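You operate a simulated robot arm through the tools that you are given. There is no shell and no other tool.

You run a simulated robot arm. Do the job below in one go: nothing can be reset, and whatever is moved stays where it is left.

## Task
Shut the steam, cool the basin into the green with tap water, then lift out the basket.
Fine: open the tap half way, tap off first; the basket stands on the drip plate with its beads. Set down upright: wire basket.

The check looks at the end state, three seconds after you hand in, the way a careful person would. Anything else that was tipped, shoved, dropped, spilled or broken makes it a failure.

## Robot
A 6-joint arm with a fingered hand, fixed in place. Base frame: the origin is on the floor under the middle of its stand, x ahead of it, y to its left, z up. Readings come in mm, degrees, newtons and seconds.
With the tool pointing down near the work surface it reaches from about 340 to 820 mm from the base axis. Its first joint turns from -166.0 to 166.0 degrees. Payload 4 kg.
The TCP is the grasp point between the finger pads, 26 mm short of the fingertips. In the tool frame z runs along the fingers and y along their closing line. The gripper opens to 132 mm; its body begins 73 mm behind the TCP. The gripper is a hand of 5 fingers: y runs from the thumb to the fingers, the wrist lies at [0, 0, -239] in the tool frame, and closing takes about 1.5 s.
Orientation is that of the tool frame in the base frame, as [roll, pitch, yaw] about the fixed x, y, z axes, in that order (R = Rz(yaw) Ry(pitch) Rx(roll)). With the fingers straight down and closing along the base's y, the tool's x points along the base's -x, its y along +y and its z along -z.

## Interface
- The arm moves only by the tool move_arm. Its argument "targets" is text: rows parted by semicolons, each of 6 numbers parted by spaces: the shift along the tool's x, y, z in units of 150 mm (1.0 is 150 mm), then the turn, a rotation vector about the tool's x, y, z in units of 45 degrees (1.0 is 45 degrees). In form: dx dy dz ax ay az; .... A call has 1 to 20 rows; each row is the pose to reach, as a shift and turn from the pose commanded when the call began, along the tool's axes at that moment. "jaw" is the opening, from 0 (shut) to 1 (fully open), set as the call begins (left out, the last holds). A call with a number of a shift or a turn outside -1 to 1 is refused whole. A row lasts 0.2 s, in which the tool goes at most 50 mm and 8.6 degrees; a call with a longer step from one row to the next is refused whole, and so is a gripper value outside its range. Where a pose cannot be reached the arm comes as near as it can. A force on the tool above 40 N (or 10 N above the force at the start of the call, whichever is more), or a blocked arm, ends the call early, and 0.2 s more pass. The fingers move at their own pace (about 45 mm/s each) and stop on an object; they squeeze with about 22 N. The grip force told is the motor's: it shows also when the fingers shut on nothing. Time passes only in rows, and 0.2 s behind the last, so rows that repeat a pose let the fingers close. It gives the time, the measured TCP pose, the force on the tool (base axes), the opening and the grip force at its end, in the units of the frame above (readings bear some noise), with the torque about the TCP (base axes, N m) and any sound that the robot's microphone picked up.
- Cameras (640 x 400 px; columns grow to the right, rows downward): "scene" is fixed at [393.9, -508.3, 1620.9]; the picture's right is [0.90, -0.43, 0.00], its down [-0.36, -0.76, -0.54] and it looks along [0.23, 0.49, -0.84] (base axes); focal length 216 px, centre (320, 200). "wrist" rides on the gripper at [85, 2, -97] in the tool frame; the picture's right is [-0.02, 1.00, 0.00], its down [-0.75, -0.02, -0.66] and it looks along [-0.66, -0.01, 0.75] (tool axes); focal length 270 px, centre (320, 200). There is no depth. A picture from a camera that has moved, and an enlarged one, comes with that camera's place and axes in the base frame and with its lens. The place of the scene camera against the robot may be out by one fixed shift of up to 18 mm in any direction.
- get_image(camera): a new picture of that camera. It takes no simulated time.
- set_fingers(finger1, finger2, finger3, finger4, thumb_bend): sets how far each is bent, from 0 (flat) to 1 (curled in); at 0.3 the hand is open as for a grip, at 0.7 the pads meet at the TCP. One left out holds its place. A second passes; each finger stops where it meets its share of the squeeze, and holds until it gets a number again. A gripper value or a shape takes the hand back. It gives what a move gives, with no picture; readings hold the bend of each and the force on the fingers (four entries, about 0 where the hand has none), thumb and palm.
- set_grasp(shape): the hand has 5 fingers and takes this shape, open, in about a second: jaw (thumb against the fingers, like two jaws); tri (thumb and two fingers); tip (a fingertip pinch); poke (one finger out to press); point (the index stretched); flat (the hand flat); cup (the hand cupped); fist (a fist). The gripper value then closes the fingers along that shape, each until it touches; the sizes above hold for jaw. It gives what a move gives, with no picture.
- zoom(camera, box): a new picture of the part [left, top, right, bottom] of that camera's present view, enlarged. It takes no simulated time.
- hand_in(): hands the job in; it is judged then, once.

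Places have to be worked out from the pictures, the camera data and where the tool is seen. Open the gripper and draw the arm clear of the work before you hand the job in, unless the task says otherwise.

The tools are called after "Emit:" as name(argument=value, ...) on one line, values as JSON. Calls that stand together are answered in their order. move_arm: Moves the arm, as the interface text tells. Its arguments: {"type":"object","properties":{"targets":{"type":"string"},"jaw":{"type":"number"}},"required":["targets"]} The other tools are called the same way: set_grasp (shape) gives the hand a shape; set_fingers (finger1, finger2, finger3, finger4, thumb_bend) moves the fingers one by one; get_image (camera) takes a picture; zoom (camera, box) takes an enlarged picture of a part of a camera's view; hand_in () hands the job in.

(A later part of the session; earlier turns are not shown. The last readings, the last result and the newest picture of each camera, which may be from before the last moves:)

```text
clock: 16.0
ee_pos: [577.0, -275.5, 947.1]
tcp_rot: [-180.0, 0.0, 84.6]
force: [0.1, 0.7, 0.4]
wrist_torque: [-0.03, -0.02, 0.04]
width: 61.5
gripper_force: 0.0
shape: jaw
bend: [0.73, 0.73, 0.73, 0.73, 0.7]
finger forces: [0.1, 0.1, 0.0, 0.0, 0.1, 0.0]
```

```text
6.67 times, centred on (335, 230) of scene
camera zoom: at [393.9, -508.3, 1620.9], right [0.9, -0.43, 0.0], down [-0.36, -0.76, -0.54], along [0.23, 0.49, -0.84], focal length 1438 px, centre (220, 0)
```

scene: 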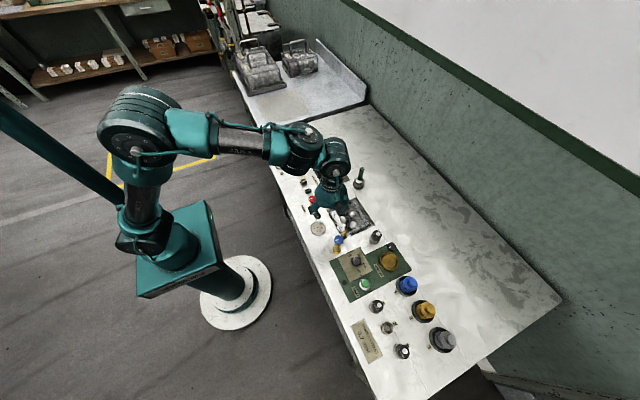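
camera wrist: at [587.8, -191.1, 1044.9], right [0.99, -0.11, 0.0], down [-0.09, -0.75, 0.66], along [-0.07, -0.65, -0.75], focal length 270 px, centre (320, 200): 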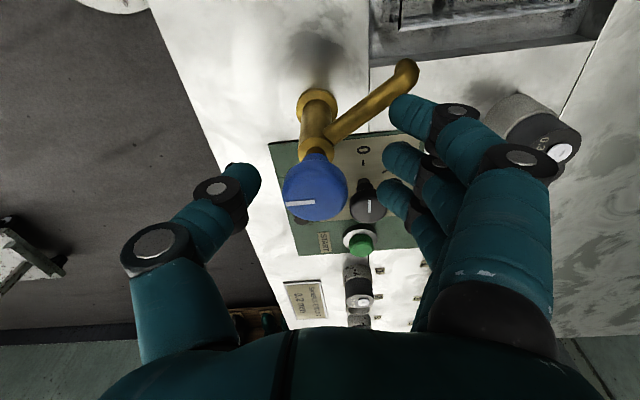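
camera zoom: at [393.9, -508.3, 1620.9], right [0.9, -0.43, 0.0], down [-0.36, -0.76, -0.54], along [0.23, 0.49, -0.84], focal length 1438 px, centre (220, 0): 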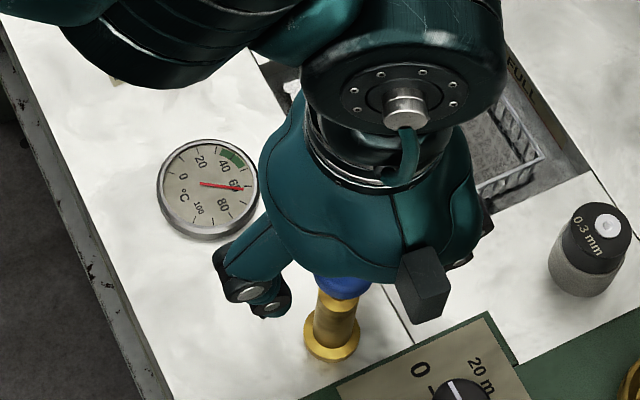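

Gauge stays visible to the scene camera and the knob sits between the fingers. I lower 3 mm more and close the hand.

Emit:
move_arm(targets="0 0 0.02 0 0 0; 0 0 0.02 0 0 0; 0 0 0.02 0 0 0; 0 0 0.02 0 0 0; 0 0 0.02 0 0 0; 0 0 0.02 0 0 0; 0 0 0.02 0 0 0; 0 0 0.02 0 0 0", jaw=0)

Emit:
get_image(camera="wrist")

Emit:
zoom(camera="scene", box=[300, 200, 370, 260])

```text
clock: 17.8
ee_pos: [576.8, -275.1, 943.4]
tcp_rot: [-180.0, 0.0, 84.7]
force: [-10.2, 1.4, -10.0]
wrist_torque: [0.02, -0.14, 0.02]
width: 5.5
gripper_force: 22.1
shape: jaw
bend: [0.66, 0.68, 0.68, 0.66, 0.72]
finger forces: [0.1, 5.9, 5.6, 0.0, 23.4, 0.0]
```

```text
taken
camera wrist: at [587.1, -190.8, 1041.2], right [0.99, -0.11, 0.0], down [-0.09, -0.75, 0.66], along [-0.08, -0.65, -0.75], focal length 270 px, centre (320, 200)
```

wrist: 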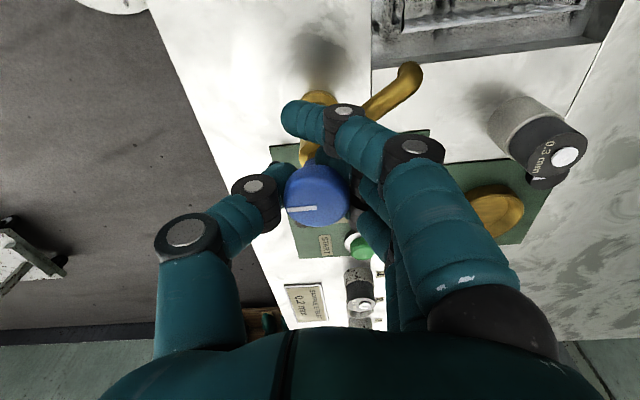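

```text
6.67 times, centred on (335, 230) of scene
camera zoom: at [393.9, -508.3, 1620.9], right [0.9, -0.43, 0.0], down [-0.36, -0.76, -0.54], along [0.23, 0.49, -0.84], focal length 1438 px, centre (220, 0)
```

zoom: 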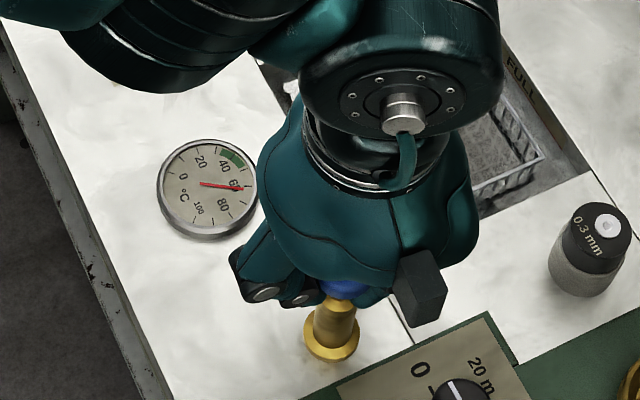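

The grip on the tap matches the earlier one. I turn the tap counter-clockwise by about 22° first and check for flow.

Emit:
move_arm(targets="0 0 0 0 0 -0.16; 0 0 0 0 0 -0.33; 0 0 0 0 0 -0.5", jaw=0)

Emit:
get_image(camera="wrist")

Emit:
zoom(camera="scene", box=[300, 190, 380, 260])

```text
clock: 18.6
ee_pos: [576.6, -274.8, 943.8]
tcp_rot: [180.0, 0.0, 107.3]
force: [-10.0, 4.1, -11.8]
wrist_torque: [0.11, -0.11, -0.05]
width: 5.3
gripper_force: 21.5
shape: jaw
bend: [0.66, 0.67, 0.68, 0.66, 0.72]
finger forces: [0.0, 8.1, 5.4, 0.0, 22.2, 0.0]
```

```text
taken
camera wrist: at [553.8, -193.3, 1041.3], right [0.96, 0.28, 0.0], down [0.21, -0.72, 0.66], along [0.18, -0.63, -0.75], focal length 270 px, centre (320, 200)
```

wrist: 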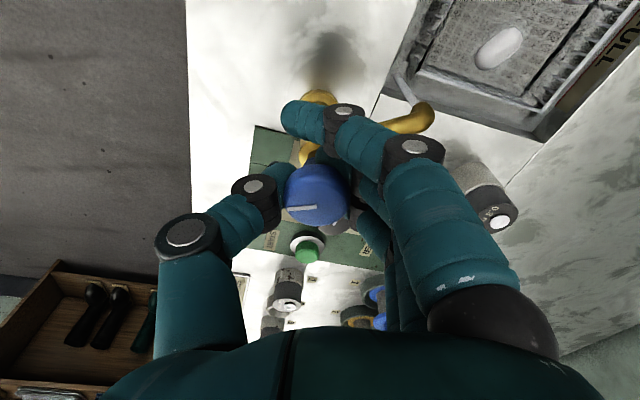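

```text
5.71 times, centred on (340, 225) of scene
camera zoom: at [393.9, -508.3, 1620.9], right [0.9, -0.43, 0.0], down [-0.36, -0.76, -0.54], along [0.23, 0.49, -0.84], focal length 1233 px, centre (206, 57)
```

zoom: 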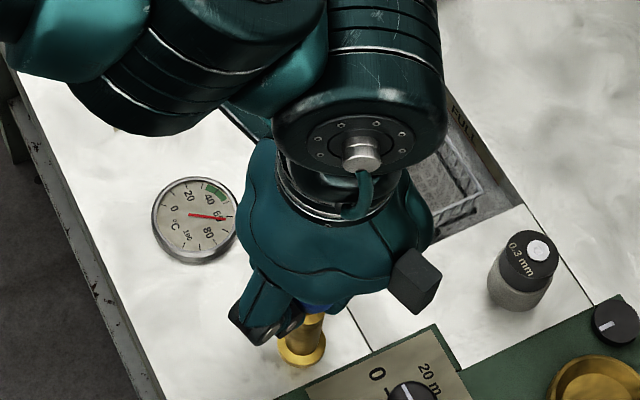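

A thin stream is now coming from the spout. I turn on to 45° and look at the stream.

Emit:
move_arm(targets="0 0 0 0 0 -0.17; 0 0 0 0 0 -0.34; 0 0 0 0 0 -0.5", jaw=0)

Emit:
get_image(camera="wrist")

Emit:
zoom(camera="wrist", box=[270, 130, 370, 240])

Emit:
zoom(camera="scene", box=[300, 190, 380, 260])

```text
clock: 19.4
ee_pos: [576.6, -275.9, 944.4]
tcp_rot: [180.0, 0.0, 129.7]
force: [-13.1, 6.8, -14.1]
wrist_torque: [0.25, -0.05, 0.02]
width: 5.0
gripper_force: 21.9
shape: jaw
bend: [0.66, 0.66, 0.68, 0.66, 0.72]
finger forces: [0.0, 11.7, 5.5, 0.0, 21.2, 0.0]
```

```text
taken
camera wrist: at [524.4, -208.5, 1041.6], right [0.78, 0.62, 0.0], down [0.47, -0.59, 0.66], along [0.41, -0.51, -0.75], focal length 270 px, centre (320, 200)
```

wrist: 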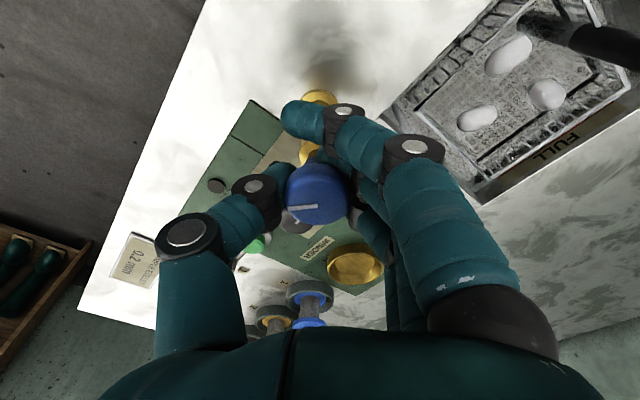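

```text
3.64 times, centred on (320, 185) of wrist
camera zoom: at [524.4, -208.5, 1041.6], right [0.78, 0.62, 0.0], down [0.47, -0.59, 0.66], along [0.41, -0.51, -0.75], focal length 983 px, centre (320, 254)
```

zoom: 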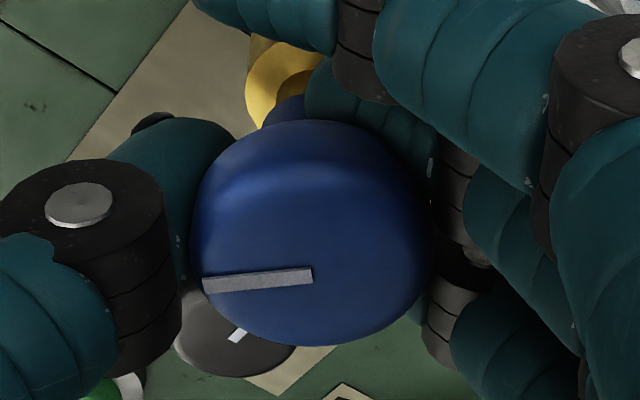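

```text
5.71 times, centred on (340, 225) of scene
camera zoom: at [393.9, -508.3, 1620.9], right [0.9, -0.43, 0.0], down [-0.36, -0.76, -0.54], along [0.23, 0.49, -0.84], focal length 1233 px, centre (206, 57)
```

zoom: 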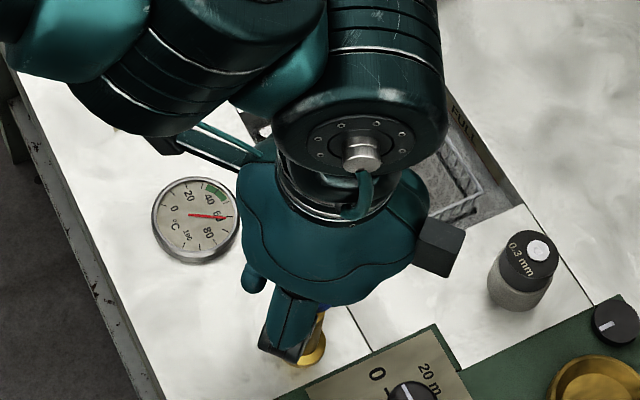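

The tap is open 45° (mark turned with the hand). I wait here two seconds and read the gauge to see how fast it cools.

Emit:
zoom(camera="scene", box=[308, 212, 340, 236])

Emit:
move_arm(targets="0 0 0 0 0 0; 0 0 0 0 0 0; 0 0 0 0 0 0; 0 0 0 0 0 0; 0 0 0 0 0 0; 0 0 0 0 0 0; 0 0 0 0 0 0; 0 0 0 0 0 0; 0 0 0 0 0 0", jaw=0)

Emit:
zoom(camera="scene", box=[308, 212, 340, 236])

Emit:
zoom(camera="wrist", box=[360, 0, 640, 200])

```text
16.00 times, centred on (324, 224) of scene
camera zoom: at [393.9, -508.3, 1620.9], right [0.9, -0.43, 0.0], down [-0.36, -0.76, -0.54], along [0.23, 0.49, -0.84], focal length 3452 px, centre (256, -184)
```

zoom: 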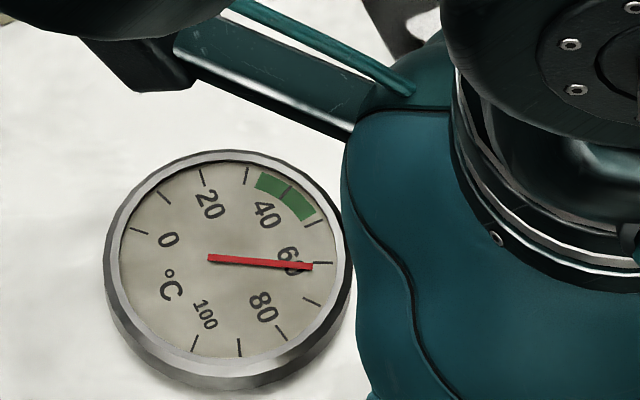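

```text
clock: 21.4
ee_pos: [576.8, -275.3, 943.5]
tcp_rot: [180.0, 0.0, 129.6]
force: [-14.5, 8.4, -16.2]
wrist_torque: [0.25, 0.0, -0.01]
width: 4.9
gripper_force: 22.1
shape: jaw
bend: [0.66, 0.66, 0.68, 0.66, 0.72]
finger forces: [0.0, 12.9, 5.6, 0.1, 21.6, 0.0]
```

```text
16.00 times, centred on (324, 224) of scene
camera zoom: at [393.9, -508.3, 1620.9], right [0.9, -0.43, 0.0], down [-0.36, -0.76, -0.54], along [0.23, 0.49, -0.84], focal length 3452 px, centre (256, -184)
```

zoom: 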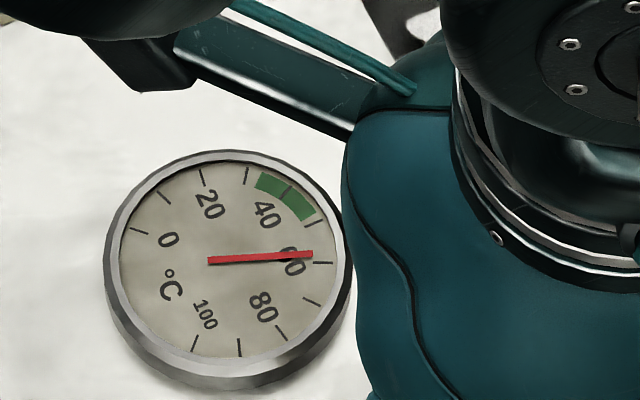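

```text
2.00 times, centred on (500, 100) of wrist
camera zoom: at [524.5, -208.5, 1041.7], right [0.78, 0.62, 0.0], down [0.47, -0.59, 0.66], along [0.41, -0.52, -0.75], focal length 541 px, centre (-40, 400)
```

zoom: 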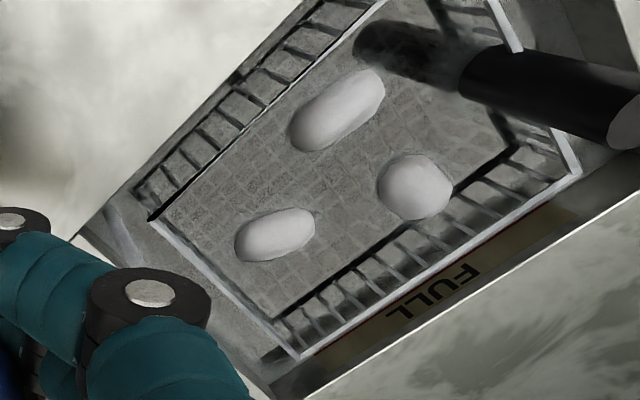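

The needle fell from about 61 to 58 °C in 2 s, so cooling works at this opening; the water is still below the FULL plate. I wait another 3 s and check gauge and level.

Emit:
move_arm(targets="0 0 0 0 0 0; 0 0 0 0 0 0; 0 0 0 0 0 0; 0 0 0 0 0 0; 0 0 0 0 0 0; 0 0 0 0 0 0; 0 0 0 0 0 0; 0 0 0 0 0 0; 0 0 0 0 0 0; 0 0 0 0 0 0; 0 0 0 0 0 0; 0 0 0 0 0 0; 0 0 0 0 0 0; 0 0 0 0 0 0", jaw=0)

Emit:
zoom(camera="scene", box=[308, 212, 340, 236])

Emit:
zoom(camera="wrist", box=[360, 0, 640, 200])

```text
clock: 24.4
ee_pos: [577.0, -273.8, 943.8]
tcp_rot: [180.0, -0.1, 129.6]
force: [-14.3, 9.1, -17.6]
wrist_torque: [0.21, -0.03, 0.01]
width: 4.9
gripper_force: 21.6
shape: jaw
bend: [0.66, 0.66, 0.68, 0.66, 0.72]
finger forces: [0.1, 13.1, 5.5, 0.0, 21.9, 0.0]
```

```text
16.00 times, centred on (324, 224) of scene
camera zoom: at [393.9, -508.3, 1620.9], right [0.9, -0.43, 0.0], down [-0.36, -0.76, -0.54], along [0.23, 0.49, -0.84], focal length 3452 px, centre (256, -184)
```

zoom: 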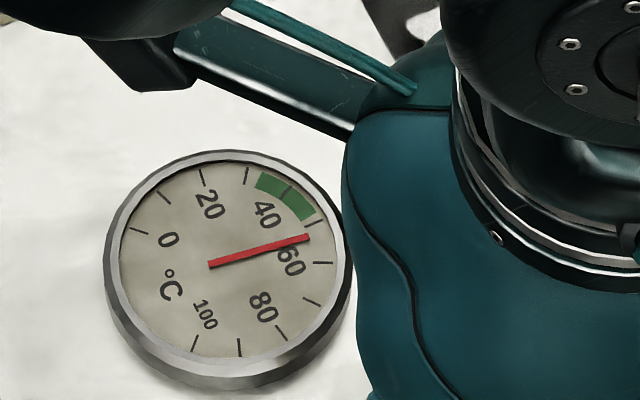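

```text
2.00 times, centred on (500, 100) of wrist
camera zoom: at [524.5, -208.5, 1041.7], right [0.78, 0.62, 0.0], down [0.47, -0.59, 0.66], along [0.41, -0.52, -0.75], focal length 541 px, centre (-40, 400)
```

zoom: 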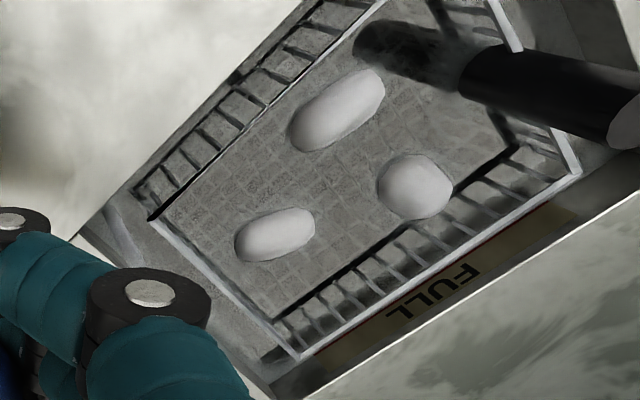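

The needle is at about 54 °C and the water level shows no visible rise towards FULL. I wait about 4 s more.

Emit:
move_arm(targets="0 0 0 0 0 0; 0 0 0 0 0 0; 0 0 0 0 0 0; 0 0 0 0 0 0; 0 0 0 0 0 0; 0 0 0 0 0 0; 0 0 0 0 0 0; 0 0 0 0 0 0; 0 0 0 0 0 0; 0 0 0 0 0 0; 0 0 0 0 0 0; 0 0 0 0 0 0; 0 0 0 0 0 0; 0 0 0 0 0 0; 0 0 0 0 0 0; 0 0 0 0 0 0; 0 0 0 0 0 0; 0 0 0 0 0 0; 0 0 0 0 0 0", jaw=0)

Emit:
zoom(camera="scene", box=[308, 212, 340, 236])

Emit:
zoom(camera="wrist", box=[360, 0, 640, 200])

```text
clock: 28.4
ee_pos: [576.0, -274.7, 943.7]
tcp_rot: [180.0, -0.1, 129.6]
force: [-14.0, 9.8, -17.8]
wrist_torque: [0.22, -0.04, 0.0]
width: 5.0
gripper_force: 21.8
shape: jaw
bend: [0.66, 0.66, 0.68, 0.66, 0.72]
finger forces: [0.0, 13.0, 5.5, 0.0, 21.8, 0.0]
```

```text
16.00 times, centred on (324, 224) of scene
camera zoom: at [393.9, -508.3, 1620.9], right [0.9, -0.43, 0.0], down [-0.36, -0.76, -0.54], along [0.23, 0.49, -0.84], focal length 3452 px, centre (256, -184)
```

zoom: 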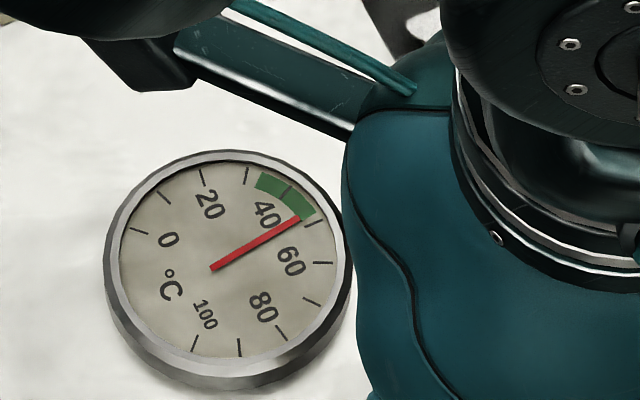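

```text
2.00 times, centred on (500, 100) of wrist
camera zoom: at [524.5, -208.5, 1041.7], right [0.78, 0.62, 0.0], down [0.47, -0.59, 0.66], along [0.41, -0.52, -0.75], focal length 541 px, centre (-40, 400)
```

zoom: 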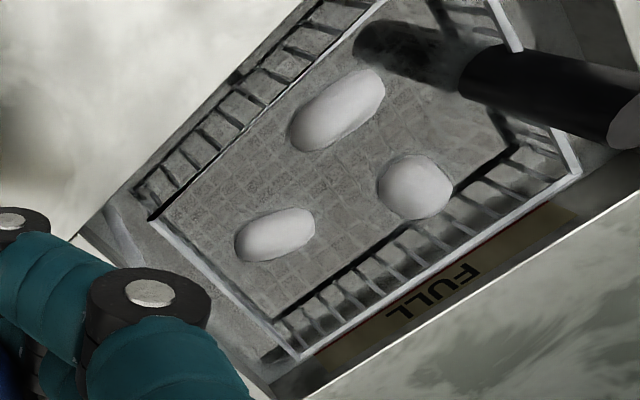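

The needle is at about 48 °C, just outside the green (about 33–47), falling 1.3 °C/s. I wait 4 s more to get to about 43.

Emit:
move_arm(targets="0 0 0 0 0 0; 0 0 0 0 0 0; 0 0 0 0 0 0; 0 0 0 0 0 0; 0 0 0 0 0 0; 0 0 0 0 0 0; 0 0 0 0 0 0; 0 0 0 0 0 0; 0 0 0 0 0 0; 0 0 0 0 0 0; 0 0 0 0 0 0; 0 0 0 0 0 0; 0 0 0 0 0 0; 0 0 0 0 0 0; 0 0 0 0 0 0; 0 0 0 0 0 0; 0 0 0 0 0 0; 0 0 0 0 0 0; 0 0 0 0 0 0", jaw=0)

Emit:
zoom(camera="scene", box=[308, 212, 340, 236])

Emit:
zoom(camera="wrist", box=[360, 0, 640, 200])

```text
clock: 32.4
ee_pos: [576.3, -275.6, 944.3]
tcp_rot: [179.9, 0.0, 129.6]
force: [-14.2, 9.0, -16.9]
wrist_torque: [0.25, 0.01, -0.01]
width: 4.9
gripper_force: 22.4
shape: jaw
bend: [0.66, 0.66, 0.68, 0.66, 0.72]
finger forces: [0.0, 13.1, 5.5, 0.1, 21.8, 0.0]
```

```text
16.00 times, centred on (324, 224) of scene
camera zoom: at [393.9, -508.3, 1620.9], right [0.9, -0.43, 0.0], down [-0.36, -0.76, -0.54], along [0.23, 0.49, -0.84], focal length 3452 px, centre (256, -184)
```

zoom: 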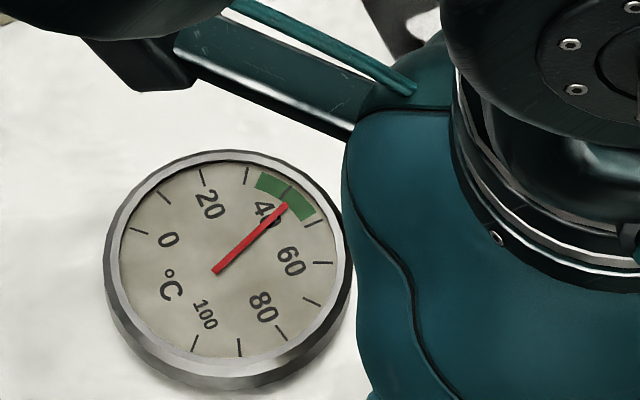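

```text
2.00 times, centred on (500, 100) of wrist
camera zoom: at [524.5, -208.5, 1041.7], right [0.78, 0.62, 0.0], down [0.47, -0.59, 0.66], along [0.41, -0.52, -0.75], focal length 541 px, centre (-40, 400)
```

zoom: 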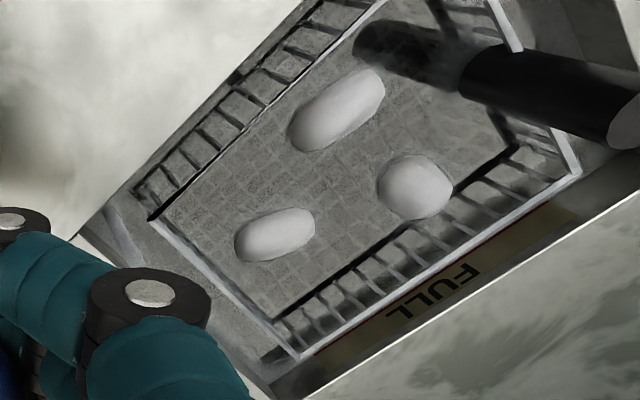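

The needle is at about 43 °C, well in the green. I turn the tap back clockwise by the full 45° now.

Emit:
move_arm(targets="0 0 0 0 0 0.18; 0 0 0 0 0 0.37; 0 0 0 0 0 0.56; 0 0 0 0 0 0.75; 0 0 0 0 0 0.9; 0 0 0 0 0 1.0", jaw=0)

Emit:
move_arm(targets="0 0 0 0 0 0.07; 0 0 0 0 0 0.14; 0 0 0 0 0 0.14", jaw=0)

Emit:
get_image(camera="wrist")

Emit:
zoom(camera="wrist", box=[270, 130, 370, 240])

Emit:
zoom(camera="scene", box=[308, 212, 340, 236])

```text
clock: 33.8
ee_pos: [576.3, -276.1, 943.3]
tcp_rot: [-179.9, -0.1, 84.5]
force: [-10.1, 8.6, -15.6]
wrist_torque: [0.07, -0.1, -0.01]
width: 5.0
gripper_force: 21.8
shape: jaw
bend: [0.66, 0.66, 0.68, 0.66, 0.72]
finger forces: [0.0, 10.0, 6.2, 0.1, 23.9, 0.1]
```

```text
clock: 34.6
ee_pos: [577.2, -275.5, 944.1]
tcp_rot: [-179.9, 0.0, 78.2]
force: [-9.5, 3.7, -16.6]
wrist_torque: [0.03, -0.14, 0.35]
width: 4.8
gripper_force: 21.8
shape: jaw
bend: [0.66, 0.66, 0.67, 0.66, 0.72]
finger forces: [0.0, 13.5, 5.7, 0.0, 24.2, 0.0]
```

```text
taken
camera wrist: at [596.1, -193.1, 1041.6], right [0.97, -0.22, 0.0], down [-0.17, -0.73, 0.66], along [-0.15, -0.64, -0.75], focal length 270 px, centre (320, 200)
```

wrist: 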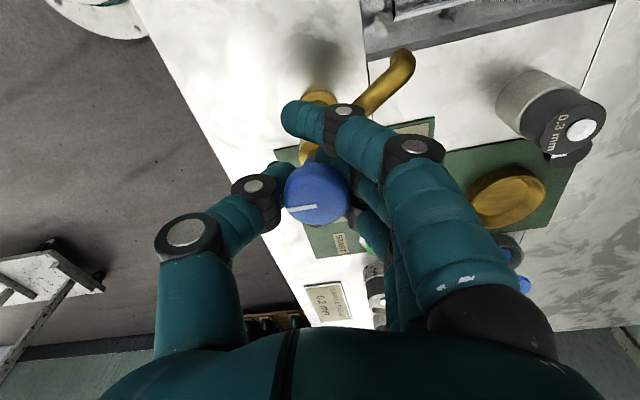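

```text
3.64 times, centred on (320, 185) of wrist
camera zoom: at [596.1, -193.1, 1041.6], right [0.97, -0.22, 0.0], down [-0.17, -0.73, 0.66], along [-0.15, -0.64, -0.75], focal length 983 px, centre (320, 254)
```

zoom: 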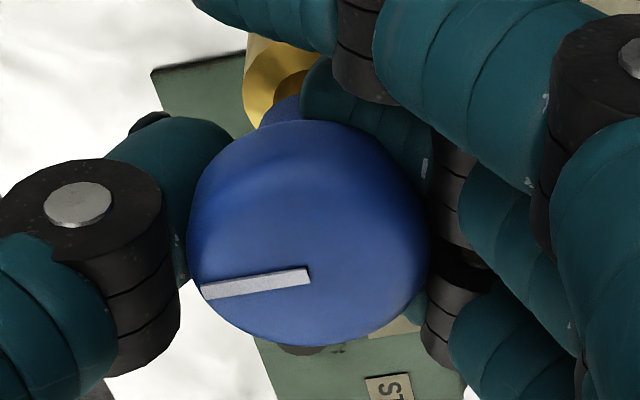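

```text
16.00 times, centred on (324, 224) of scene
camera zoom: at [393.9, -508.3, 1620.9], right [0.9, -0.43, 0.0], down [-0.36, -0.76, -0.54], along [0.23, 0.49, -0.84], focal length 3452 px, centre (256, -184)
```

zoom: 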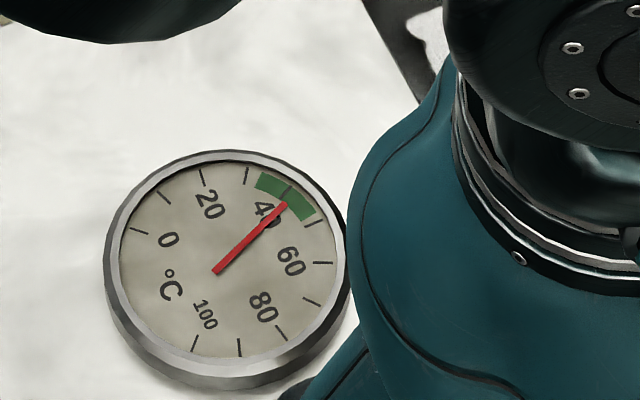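

The tap hit its shut stop (0.35 N m), the stream has stopped and the gauge reads about 43 °C in the green. I release the knob and rise.

Emit:
move_arm(targets="0 0 0 0 0 0; 0 0 0 0 0 0; 0 0 0 0 0 0; 0 0 0 0 0 0; 0 0 0 0 0 0; 0 0 0 0 0 0; 0 0 -0.12 0 0 0; 0 0 -0.3 0 0 0; 0 0 -0.55 0 0 0; 0 0 -0.8 0 0 0; 0 0 -0.8 0 0 0", jaw=0.47)

Emit:
zoom(camera="wrist", box=[240, 20, 440, 160])

Emit:
zoom(camera="scene", box=[308, 212, 340, 236])

```text
clock: 37.0
ee_pos: [578.5, -275.3, 1064.7]
tcp_rot: [-180.0, 0.0, 78.3]
force: [-0.5, -0.3, 0.5]
wrist_torque: [0.04, 0.0, 0.01]
width: 61.2
gripper_force: 0.0
shape: jaw
bend: [0.73, 0.73, 0.73, 0.73, 0.7]
finger forces: [0.0, 0.0, 0.0, 0.1, 0.0, 0.0]
```

```text
2.86 times, centred on (340, 90) of wrist
camera zoom: at [596.7, -192.1, 1161.4], right [0.97, -0.22, 0.0], down [-0.17, -0.73, 0.66], along [-0.15, -0.64, -0.75], focal length 772 px, centre (263, 514)
```

zoom: 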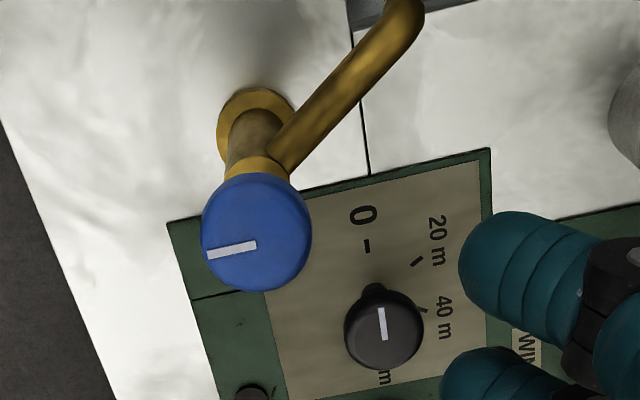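

```text
16.00 times, centred on (324, 224) of scene
camera zoom: at [393.9, -508.3, 1620.9], right [0.9, -0.43, 0.0], down [-0.36, -0.76, -0.54], along [0.23, 0.49, -0.84], focal length 3452 px, centre (256, -184)
```

zoom: 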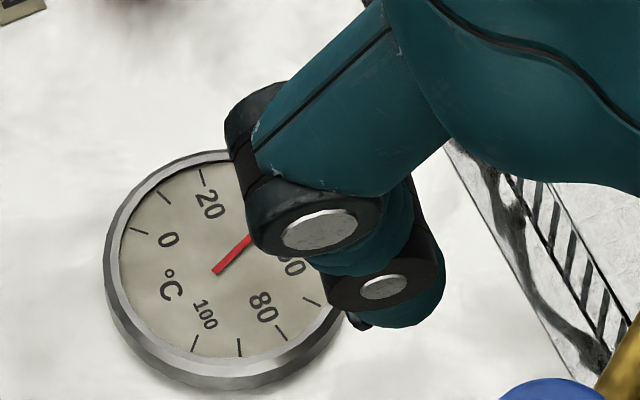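

The tap is shut with its mark back at −x. I now move over the basket handle, turning the hand back so that it will close along y.

Emit:
move_arm(targets="0.097 0.045 0 0 0 -0.17; 0.193 0.089 0 0 0 -0.34; 0.29 0.134 0 0 0 -0.51; 0.387 0.178 0 0 0 -0.68; 0.483 0.223 0 0 0 -0.85; 0.58 0.267 0 0 0 -1.0; 0.58 0.267 0 0 0 -1.0", jaw=0.47)

Emit:
move_arm(targets="0.037 0.1 0 0 0 -0.17; 0.074 0.2 0 0 0 -0.34; 0.112 0.3 0 0 0 -0.51; 0.149 0.4 0 0 0 -0.68; 0.186 0.5 0 0 0 -0.85; 0.223 0.597 0 0 0 -1.0; 0.223 0.597 0 0 0 -1.0", jaw=0.47)

Emit:
move_arm(targets="0 0 0 0 0 -0.13; 0 0 0 0 0 -0.262; 0 0 0 0 0 -0.262", jaw=0.47)

Emit:
get_image(camera="wrist")

Emit:
get_image(camera="scene")

```text
clock: 38.6
ee_pos: [634.8, -197.6, 1063.9]
tcp_rot: [-179.9, 0.0, 123.4]
force: [-0.3, -1.9, -0.2]
wrist_torque: [-0.04, 0.0, -0.01]
width: 61.3
gripper_force: 0.0
shape: jaw
bend: [0.73, 0.73, 0.73, 0.73, 0.7]
finger forces: [0.1, 0.1, 0.1, 0.0, 0.0, 0.0]
```

```text
clock: 40.2
ee_pos: [689.2, -120.8, 1064.8]
tcp_rot: [180.0, 0.0, 168.4]
force: [0.0, 0.1, -0.7]
wrist_torque: [-0.05, 0.01, 0.0]
width: 61.2
gripper_force: 0.1
shape: jaw
bend: [0.73, 0.73, 0.73, 0.73, 0.7]
finger forces: [0.1, 0.1, 0.1, 0.0, 0.0, 0.0]
```

```text
clock: 41.0
ee_pos: [690.3, -121.6, 1064.3]
tcp_rot: [-180.0, 0.0, -179.9]
force: [0.0, -0.4, 0.1]
wrist_torque: [-0.02, 0.0, 0.01]
width: 61.4
gripper_force: 0.1
shape: jaw
bend: [0.73, 0.73, 0.73, 0.73, 0.7]
finger forces: [0.0, 0.0, 0.0, 0.0, 0.0, 0.1]
```

```text
taken
camera wrist: at [605.9, -119.2, 1161.7], right [0.02, 1.0, 0.0], down [0.75, -0.01, 0.66], along [0.66, -0.01, -0.75], focal length 270 px, centre (320, 200)
```

wrist: 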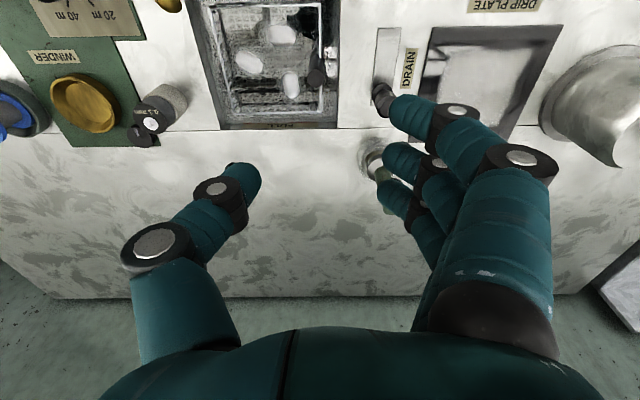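

```text
taken
```

scene: 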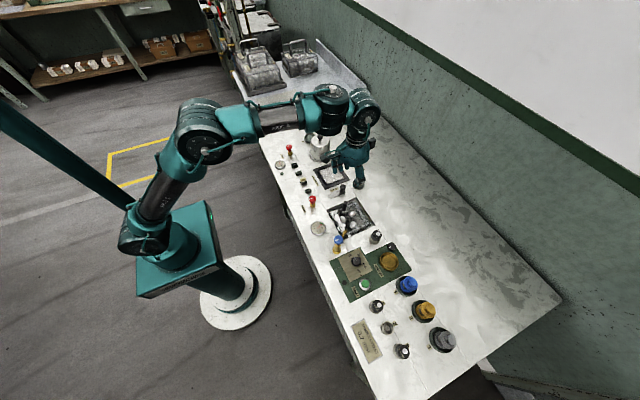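

The hand is above the basket at z ≈ 1064. I zoom on the basket and on the gauge before going down.

Emit:
zoom(camera="wrist", box=[190, 0, 350, 135])

Emit:
zoom(camera="scene", box=[300, 180, 380, 250])

Emit:
zoom(camera="wrist", box=[350, 0, 640, 160])

```text
2.96 times, centred on (270, 68) of wrist
camera zoom: at [605.9, -119.2, 1161.7], right [0.02, 1.0, 0.0], down [0.75, -0.01, 0.66], along [0.66, -0.01, -0.75], focal length 801 px, centre (468, 593)
```

zoom: 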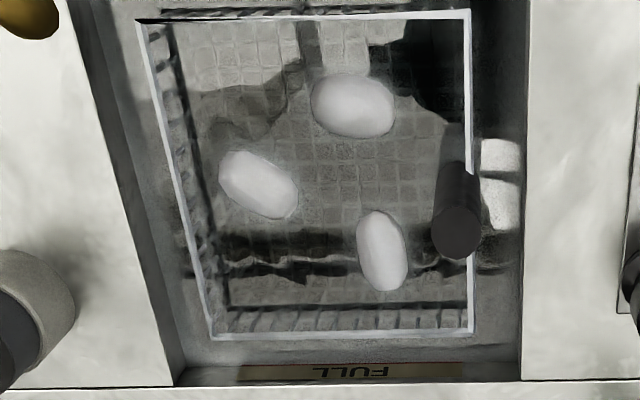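

```text
5.71 times, centred on (340, 215) of scene
camera zoom: at [393.9, -508.3, 1620.9], right [0.9, -0.43, 0.0], down [-0.36, -0.76, -0.54], along [0.23, 0.49, -0.84], focal length 1233 px, centre (206, 114)
```

zoom: 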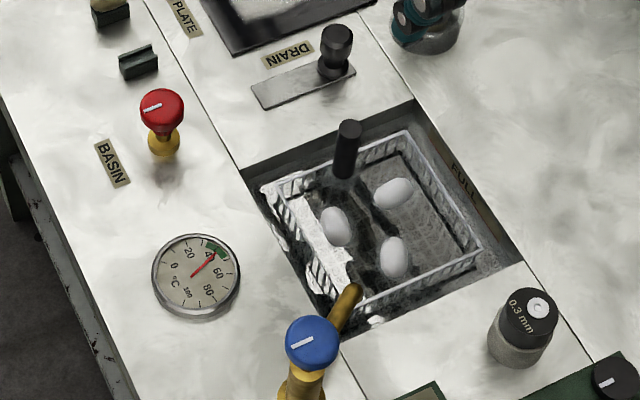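

```text
2.21 times, centred on (495, 80) of wrist
camera zoom: at [605.9, -119.2, 1161.7], right [0.02, 1.0, 0.0], down [0.75, -0.01, 0.66], along [0.66, -0.01, -0.75], focal length 596 px, centre (-66, 465)
```

zoom: 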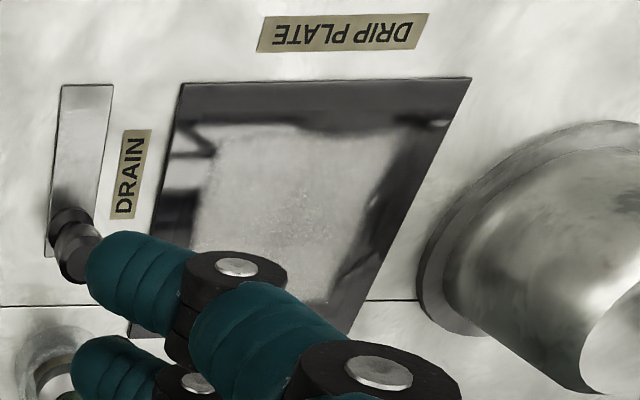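

The gauge still reads about 42 °C. A pot stands close to the drip plate on its +y side, so I plan to turn the basket 90° so its handle (and my hand) comes down on the robot side of the plate; first I test in free air whether the wrist can turn that far.

Emit:
move_arm(targets="0 0 0 0 0 -0.17; 0 0 0 0 0 -0.34; 0 0 0 0 0 -0.51; 0 0 0 0 0 -0.68; 0 0 0 0 0 -0.85; 0 0 0 0 0 -1.0; 0 0 0 0 0 -1.0", jaw=0.47)

Emit:
move_arm(targets="0 0 0 0 0 -0.17; 0 0 0 0 0 -0.34; 0 0 0 0 0 -0.51; 0 0 0 0 0 -0.68; 0 0 0 0 0 -0.85; 0 0 0 0 0 -1.0; 0 0 0 0 0 -1.0", jaw=0.47)

Emit:
get_image(camera="wrist")

Emit:
get_image(camera="scene")

```text
clock: 42.6
ee_pos: [689.0, -120.7, 1063.0]
tcp_rot: [-180.0, 0.0, -134.8]
force: [0.1, 0.9, 0.6]
wrist_torque: [0.0, 0.03, 0.03]
width: 61.5
gripper_force: 0.0
shape: jaw
bend: [0.73, 0.73, 0.73, 0.73, 0.7]
finger forces: [0.1, 0.1, 0.0, 0.0, 0.0, 0.0]
```

```text
clock: 44.2
ee_pos: [698.1, -120.4, 1069.9]
tcp_rot: [-180.0, 0.2, -89.8]
force: [0.4, 0.6, 0.5]
wrist_torque: [-0.03, -0.02, -0.01]
width: 61.4
gripper_force: 0.2
shape: jaw
bend: [0.73, 0.73, 0.73, 0.73, 0.7]
finger forces: [0.1, 0.0, 0.0, 0.0, 0.1, 0.1]
out of reach, approached as far as the arm can: row 5, 6, 7
```

```text
taken
camera wrist: at [697.1, -205.6, 1167.1], right [-1.0, 0.02, 0.0], down [0.01, 0.75, 0.66], along [0.01, 0.66, -0.75], focal length 270 px, centre (320, 200)
```

wrist: 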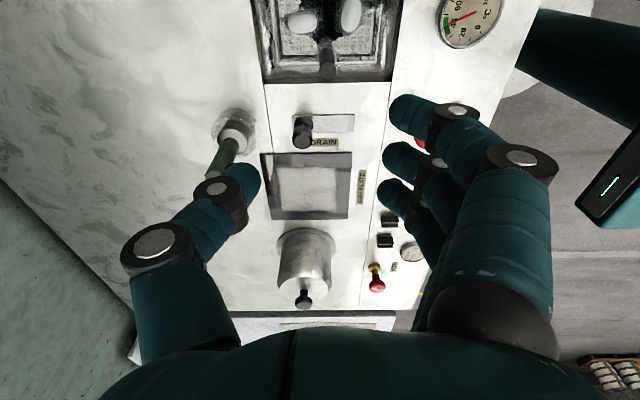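

```text
taken
```

scene: 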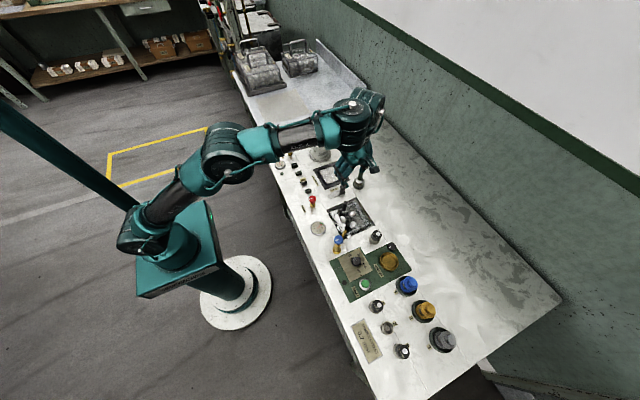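

Yaw 270° is just at the edge of reach here, but at the drip plate the base joint is turned about 15° more favourably. I test this in free air by moving towards the plate's robot side with yaw 260°.

Emit:
move_arm(targets="-0.25 0.02 0 0 0 0.11; -0.5 0.05 0 0 0 0.22; -0.75 0.08 0 0 0 0.22; -1.0 0.1 0 0 0 0.22; -1.0 0.1 0 0 0 0.22", jaw=0.47)

Emit:
get_image(camera="wrist")

Emit:
zoom(camera="scene", box=[270, 120, 410, 220])

```text
clock: 45.4
ee_pos: [681.4, 29.9, 1069.5]
tcp_rot: [179.9, 0.0, -99.8]
force: [-0.3, 0.5, -0.5]
wrist_torque: [0.01, -0.03, 0.02]
width: 61.5
gripper_force: 0.0
shape: jaw
bend: [0.73, 0.73, 0.73, 0.73, 0.7]
finger forces: [0.0, 0.0, 0.0, 0.0, 0.0, 0.1]
```

```text
taken
camera wrist: at [666.2, -52.8, 1168.2], right [-0.98, 0.19, 0.0], down [0.14, 0.74, 0.66], along [0.13, 0.65, -0.75], focal length 270 px, centre (320, 200)
```

wrist: 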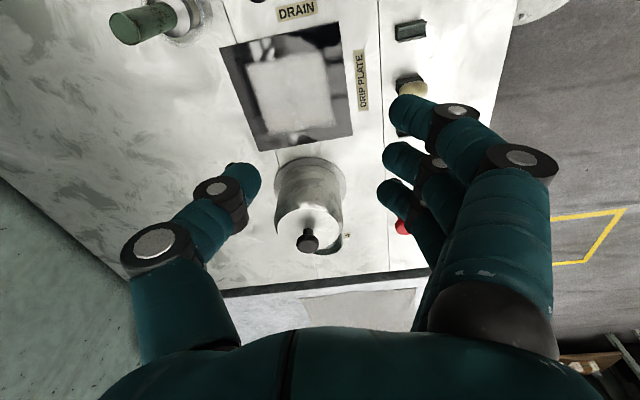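

```text
4.00 times, centred on (340, 170) of scene
camera zoom: at [393.9, -508.3, 1620.9], right [0.9, -0.43, 0.0], down [-0.36, -0.76, -0.54], along [0.23, 0.49, -0.84], focal length 863 px, centre (240, 320)
```

zoom: 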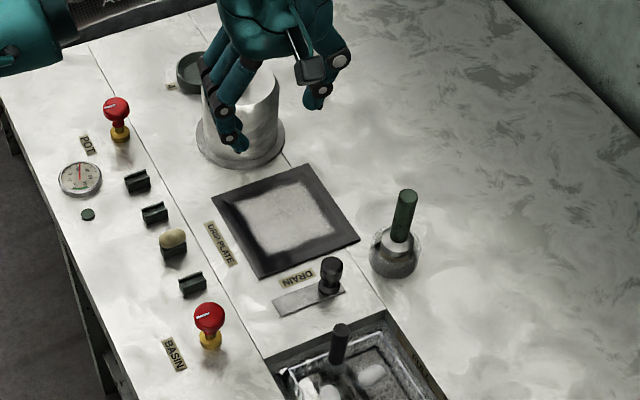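

The pose at the plate is reachable (yaw 260°), and the plate's centre comes out at about (721,61), with the pot 30 mm clear of where the basket will stand. I return over the basket handle with yaw about 174°.

Emit:
move_arm(targets="0.082 -0.02 0 0 0 0.17; 0.165 -0.04 0 0 0 0.34; 0.247 -0.06 0 0 0 0.51; 0.33 -0.08 0 0 0 0.68; 0.412 -0.1 0 0 0 0.85; 0.494 -0.119 0 0 0 1.0", jaw=0.47)

Emit:
move_arm(targets="0.044 -0.072 0 0 0 0.15; 0.088 -0.144 0 0 0 0.3; 0.132 -0.217 0 0 0 0.46; 0.177 -0.289 0 0 0 0.61; 0.221 -0.361 0 0 0 0.77; 0.265 -0.433 0 0 0 0.916; 0.265 -0.433 0 0 0 0.916", jaw=0.47)

Emit:
zoom(camera="scene", box=[308, 212, 340, 236])

Emit:
get_image(camera="wrist")

```text
clock: 46.8
ee_pos: [686.9, -47.2, 1070.1]
tcp_rot: [-180.0, 0.0, -145.0]
force: [0.5, -0.2, 0.4]
wrist_torque: [0.01, 0.01, -0.02]
width: 61.6
gripper_force: 0.0
shape: jaw
bend: [0.73, 0.73, 0.73, 0.73, 0.7]
finger forces: [0.0, 0.0, 0.0, 0.0, 0.0, 0.0]
```

```text
clock: 48.4
ee_pos: [692.1, -123.2, 1069.6]
tcp_rot: [179.9, 0.0, 173.9]
force: [0.6, 1.0, 0.1]
wrist_torque: [-0.02, 0.0, 0.04]
width: 61.4
gripper_force: 0.1
shape: jaw
bend: [0.73, 0.73, 0.73, 0.73, 0.7]
finger forces: [0.1, 0.0, 0.0, 0.0, 0.0, 0.0]
```

```text
16.00 times, centred on (324, 224) of scene
camera zoom: at [393.9, -508.3, 1620.9], right [0.9, -0.43, 0.0], down [-0.36, -0.76, -0.54], along [0.23, 0.49, -0.84], focal length 3452 px, centre (256, -184)
```

zoom: 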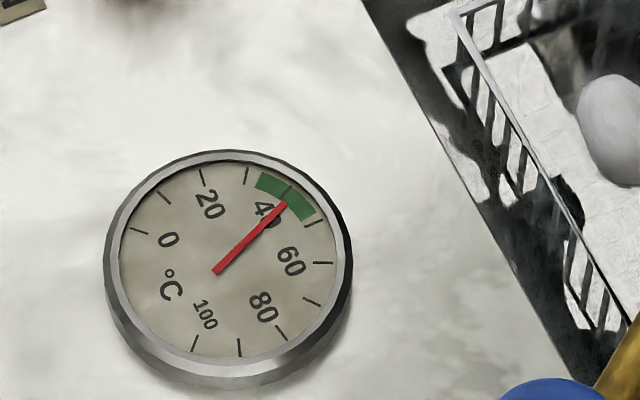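

```text
taken
camera wrist: at [609.7, -112.1, 1167.4], right [0.13, 0.99, 0.0], down [0.75, -0.1, 0.66], along [0.65, -0.08, -0.75], focal length 270 px, centre (320, 200)
```

wrist: 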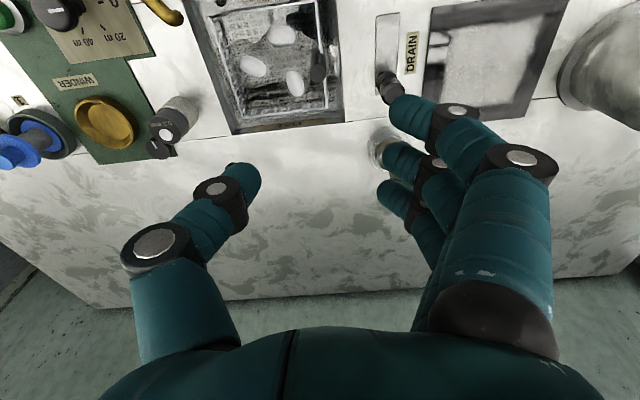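

The gauge is steady near 42.5 °C. I go straight down to z ≈ 930, just above the handle top, and check alignment.

Emit:
move_arm(targets="0 0 0.25 0 0 0; 0 0 0.5 0 0 0; 0 0 0.75 0 0 0; 0 0 0.93 0 0 0; 0 0 0.93 0 0 0", jaw=0.47)

Emit:
get_image(camera="wrist")

Emit:
zoom(camera="wrist", box=[230, 90, 410, 220])

Emit:
zoom(camera="scene", box=[310, 160, 390, 230])

```text
clock: 49.6
ee_pos: [724.0, -129.9, 941.9]
tcp_rot: [-180.0, -0.1, 174.0]
force: [0.3, -0.8, -0.1]
wrist_torque: [0.01, -0.01, 0.01]
width: 61.3
gripper_force: 0.0
shape: jaw
bend: [0.73, 0.73, 0.73, 0.73, 0.7]
finger forces: [0.1, 0.1, 0.1, 0.1, 0.1, 0.0]
out of reach, approached as far as the arm can: row 2, 3, 4, 5
```

```text
taken
camera wrist: at [641.2, -118.6, 1040.8], right [0.13, 0.99, 0.0], down [0.75, -0.09, 0.66], along [0.65, -0.08, -0.75], focal length 270 px, centre (320, 200)
```

wrist: 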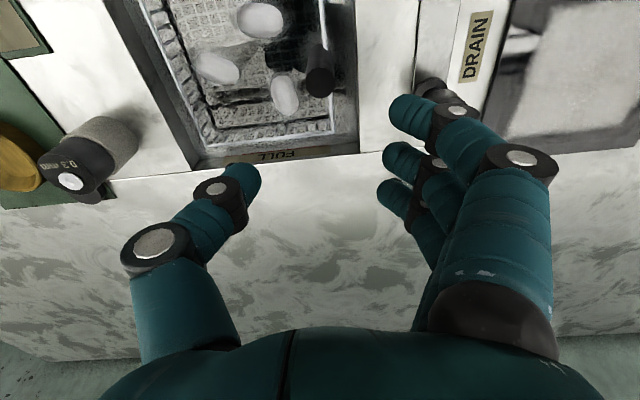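

```text
3.08 times, centred on (320, 155) of wrist
camera zoom: at [641.2, -118.6, 1040.8], right [0.13, 0.99, 0.0], down [0.75, -0.09, 0.66], along [0.65, -0.08, -0.75], focal length 832 px, centre (320, 338)
```

zoom: 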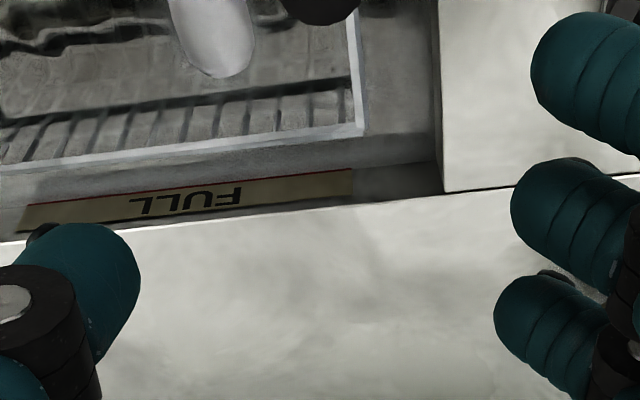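

```text
5.71 times, centred on (350, 195) of scene
camera zoom: at [393.9, -508.3, 1620.9], right [0.9, -0.43, 0.0], down [-0.36, -0.76, -0.54], along [0.23, 0.49, -0.84], focal length 1233 px, centre (149, 229)
```

zoom: 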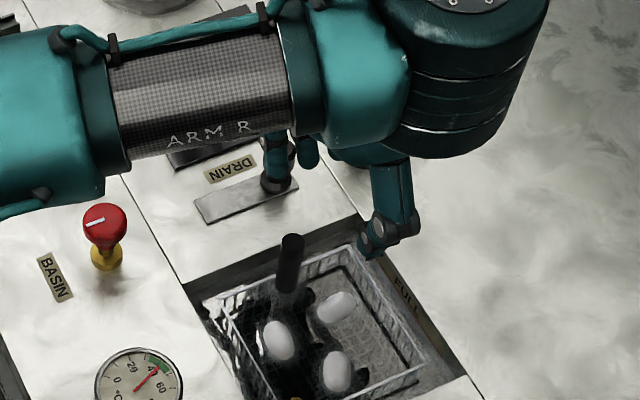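

The arm reports it cannot reach straight down here and drifted outwards to (724,-130,942). I look at the whole arm before doing anything else.

Emit:
get_image(camera="scene")

```text
taken
```

scene: 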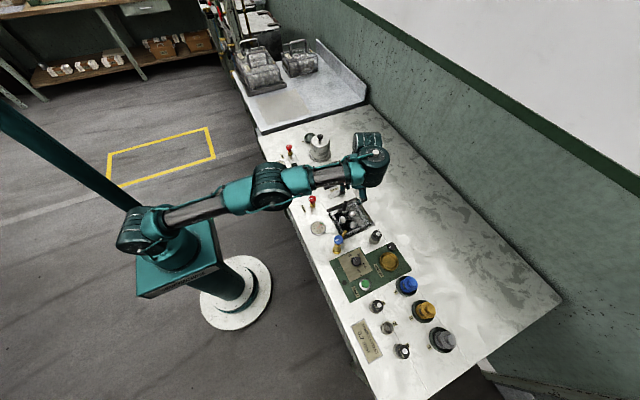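

The arm shape has changed since my wrist-turn test: the elbow now lies low, so it seems to be in another wrist configuration. I zoom to see the wrist links.

Emit:
zoom(camera="scene", box=[110, 110, 410, 270])

```text
2.13 times, centred on (260, 190) of scene
camera zoom: at [393.9, -508.3, 1620.9], right [0.9, -0.43, 0.0], down [-0.36, -0.76, -0.54], along [0.23, 0.49, -0.84], focal length 460 px, centre (448, 221)
```

zoom: 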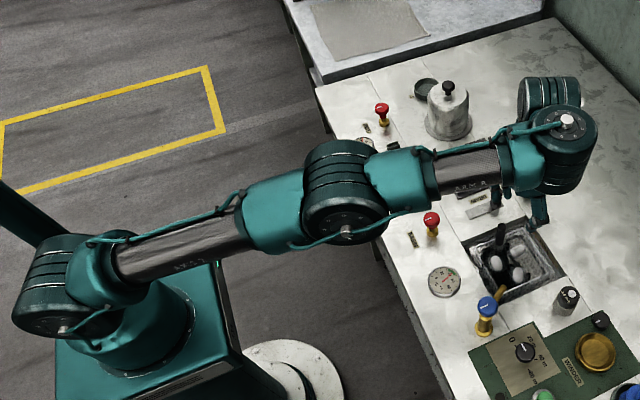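

The forearm is nearly stretched out, so the turn test left the arm in an unfavourable joint configuration. I back up and inwards to open space and watch how the arm folds.

Emit:
move_arm(targets="0.054 0.006 -0.25 0 0 0; 0.108 0.012 -0.5 0 0 0; 0.163 0.018 -0.75 0 0 0; 0.25 0.018 -0.95 0 0 0; 0.45 0.018 -1.0 0 0 0; 0.7 0.018 -1.0 0 0 0; 0.95 0.018 -1.0 0 0 0; 0.95 0.018 -1.0 0 0 0", jaw=0.47)

Emit:
get_image(camera="scene")

Emit:
zoom(camera="scene", box=[80, 50, 400, 250])

```text
clock: 51.4
ee_pos: [612.2, -96.0, 1120.3]
tcp_rot: [177.2, -1.4, 173.9]
force: [0.8, -0.7, -0.1]
wrist_torque: [0.03, 0.05, 0.03]
width: 61.5
gripper_force: 0.2
shape: jaw
bend: [0.73, 0.73, 0.73, 0.73, 0.7]
finger forces: [0.0, 0.1, 0.0, 0.0, 0.1, 0.1]
out of reach, approached as far as the arm can: row 6, 7, 8
```

```text
taken
```

scene: 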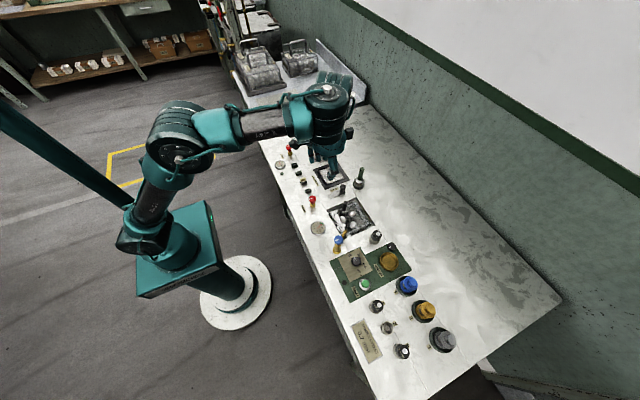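

```text
2.00 times, centred on (240, 150) of scene
camera zoom: at [393.9, -508.3, 1620.9], right [0.9, -0.43, 0.0], down [-0.36, -0.76, -0.54], along [0.23, 0.49, -0.84], focal length 432 px, centre (480, 300)
```

zoom: 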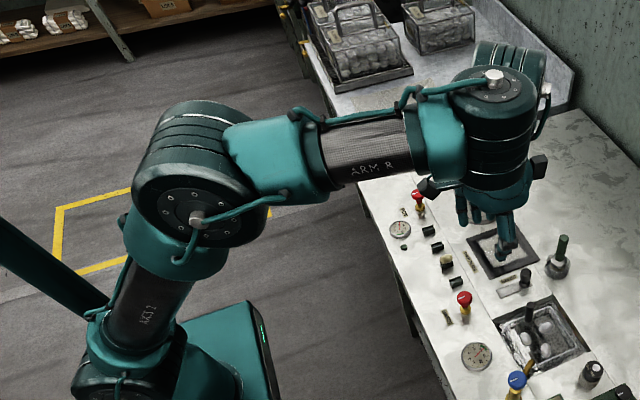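

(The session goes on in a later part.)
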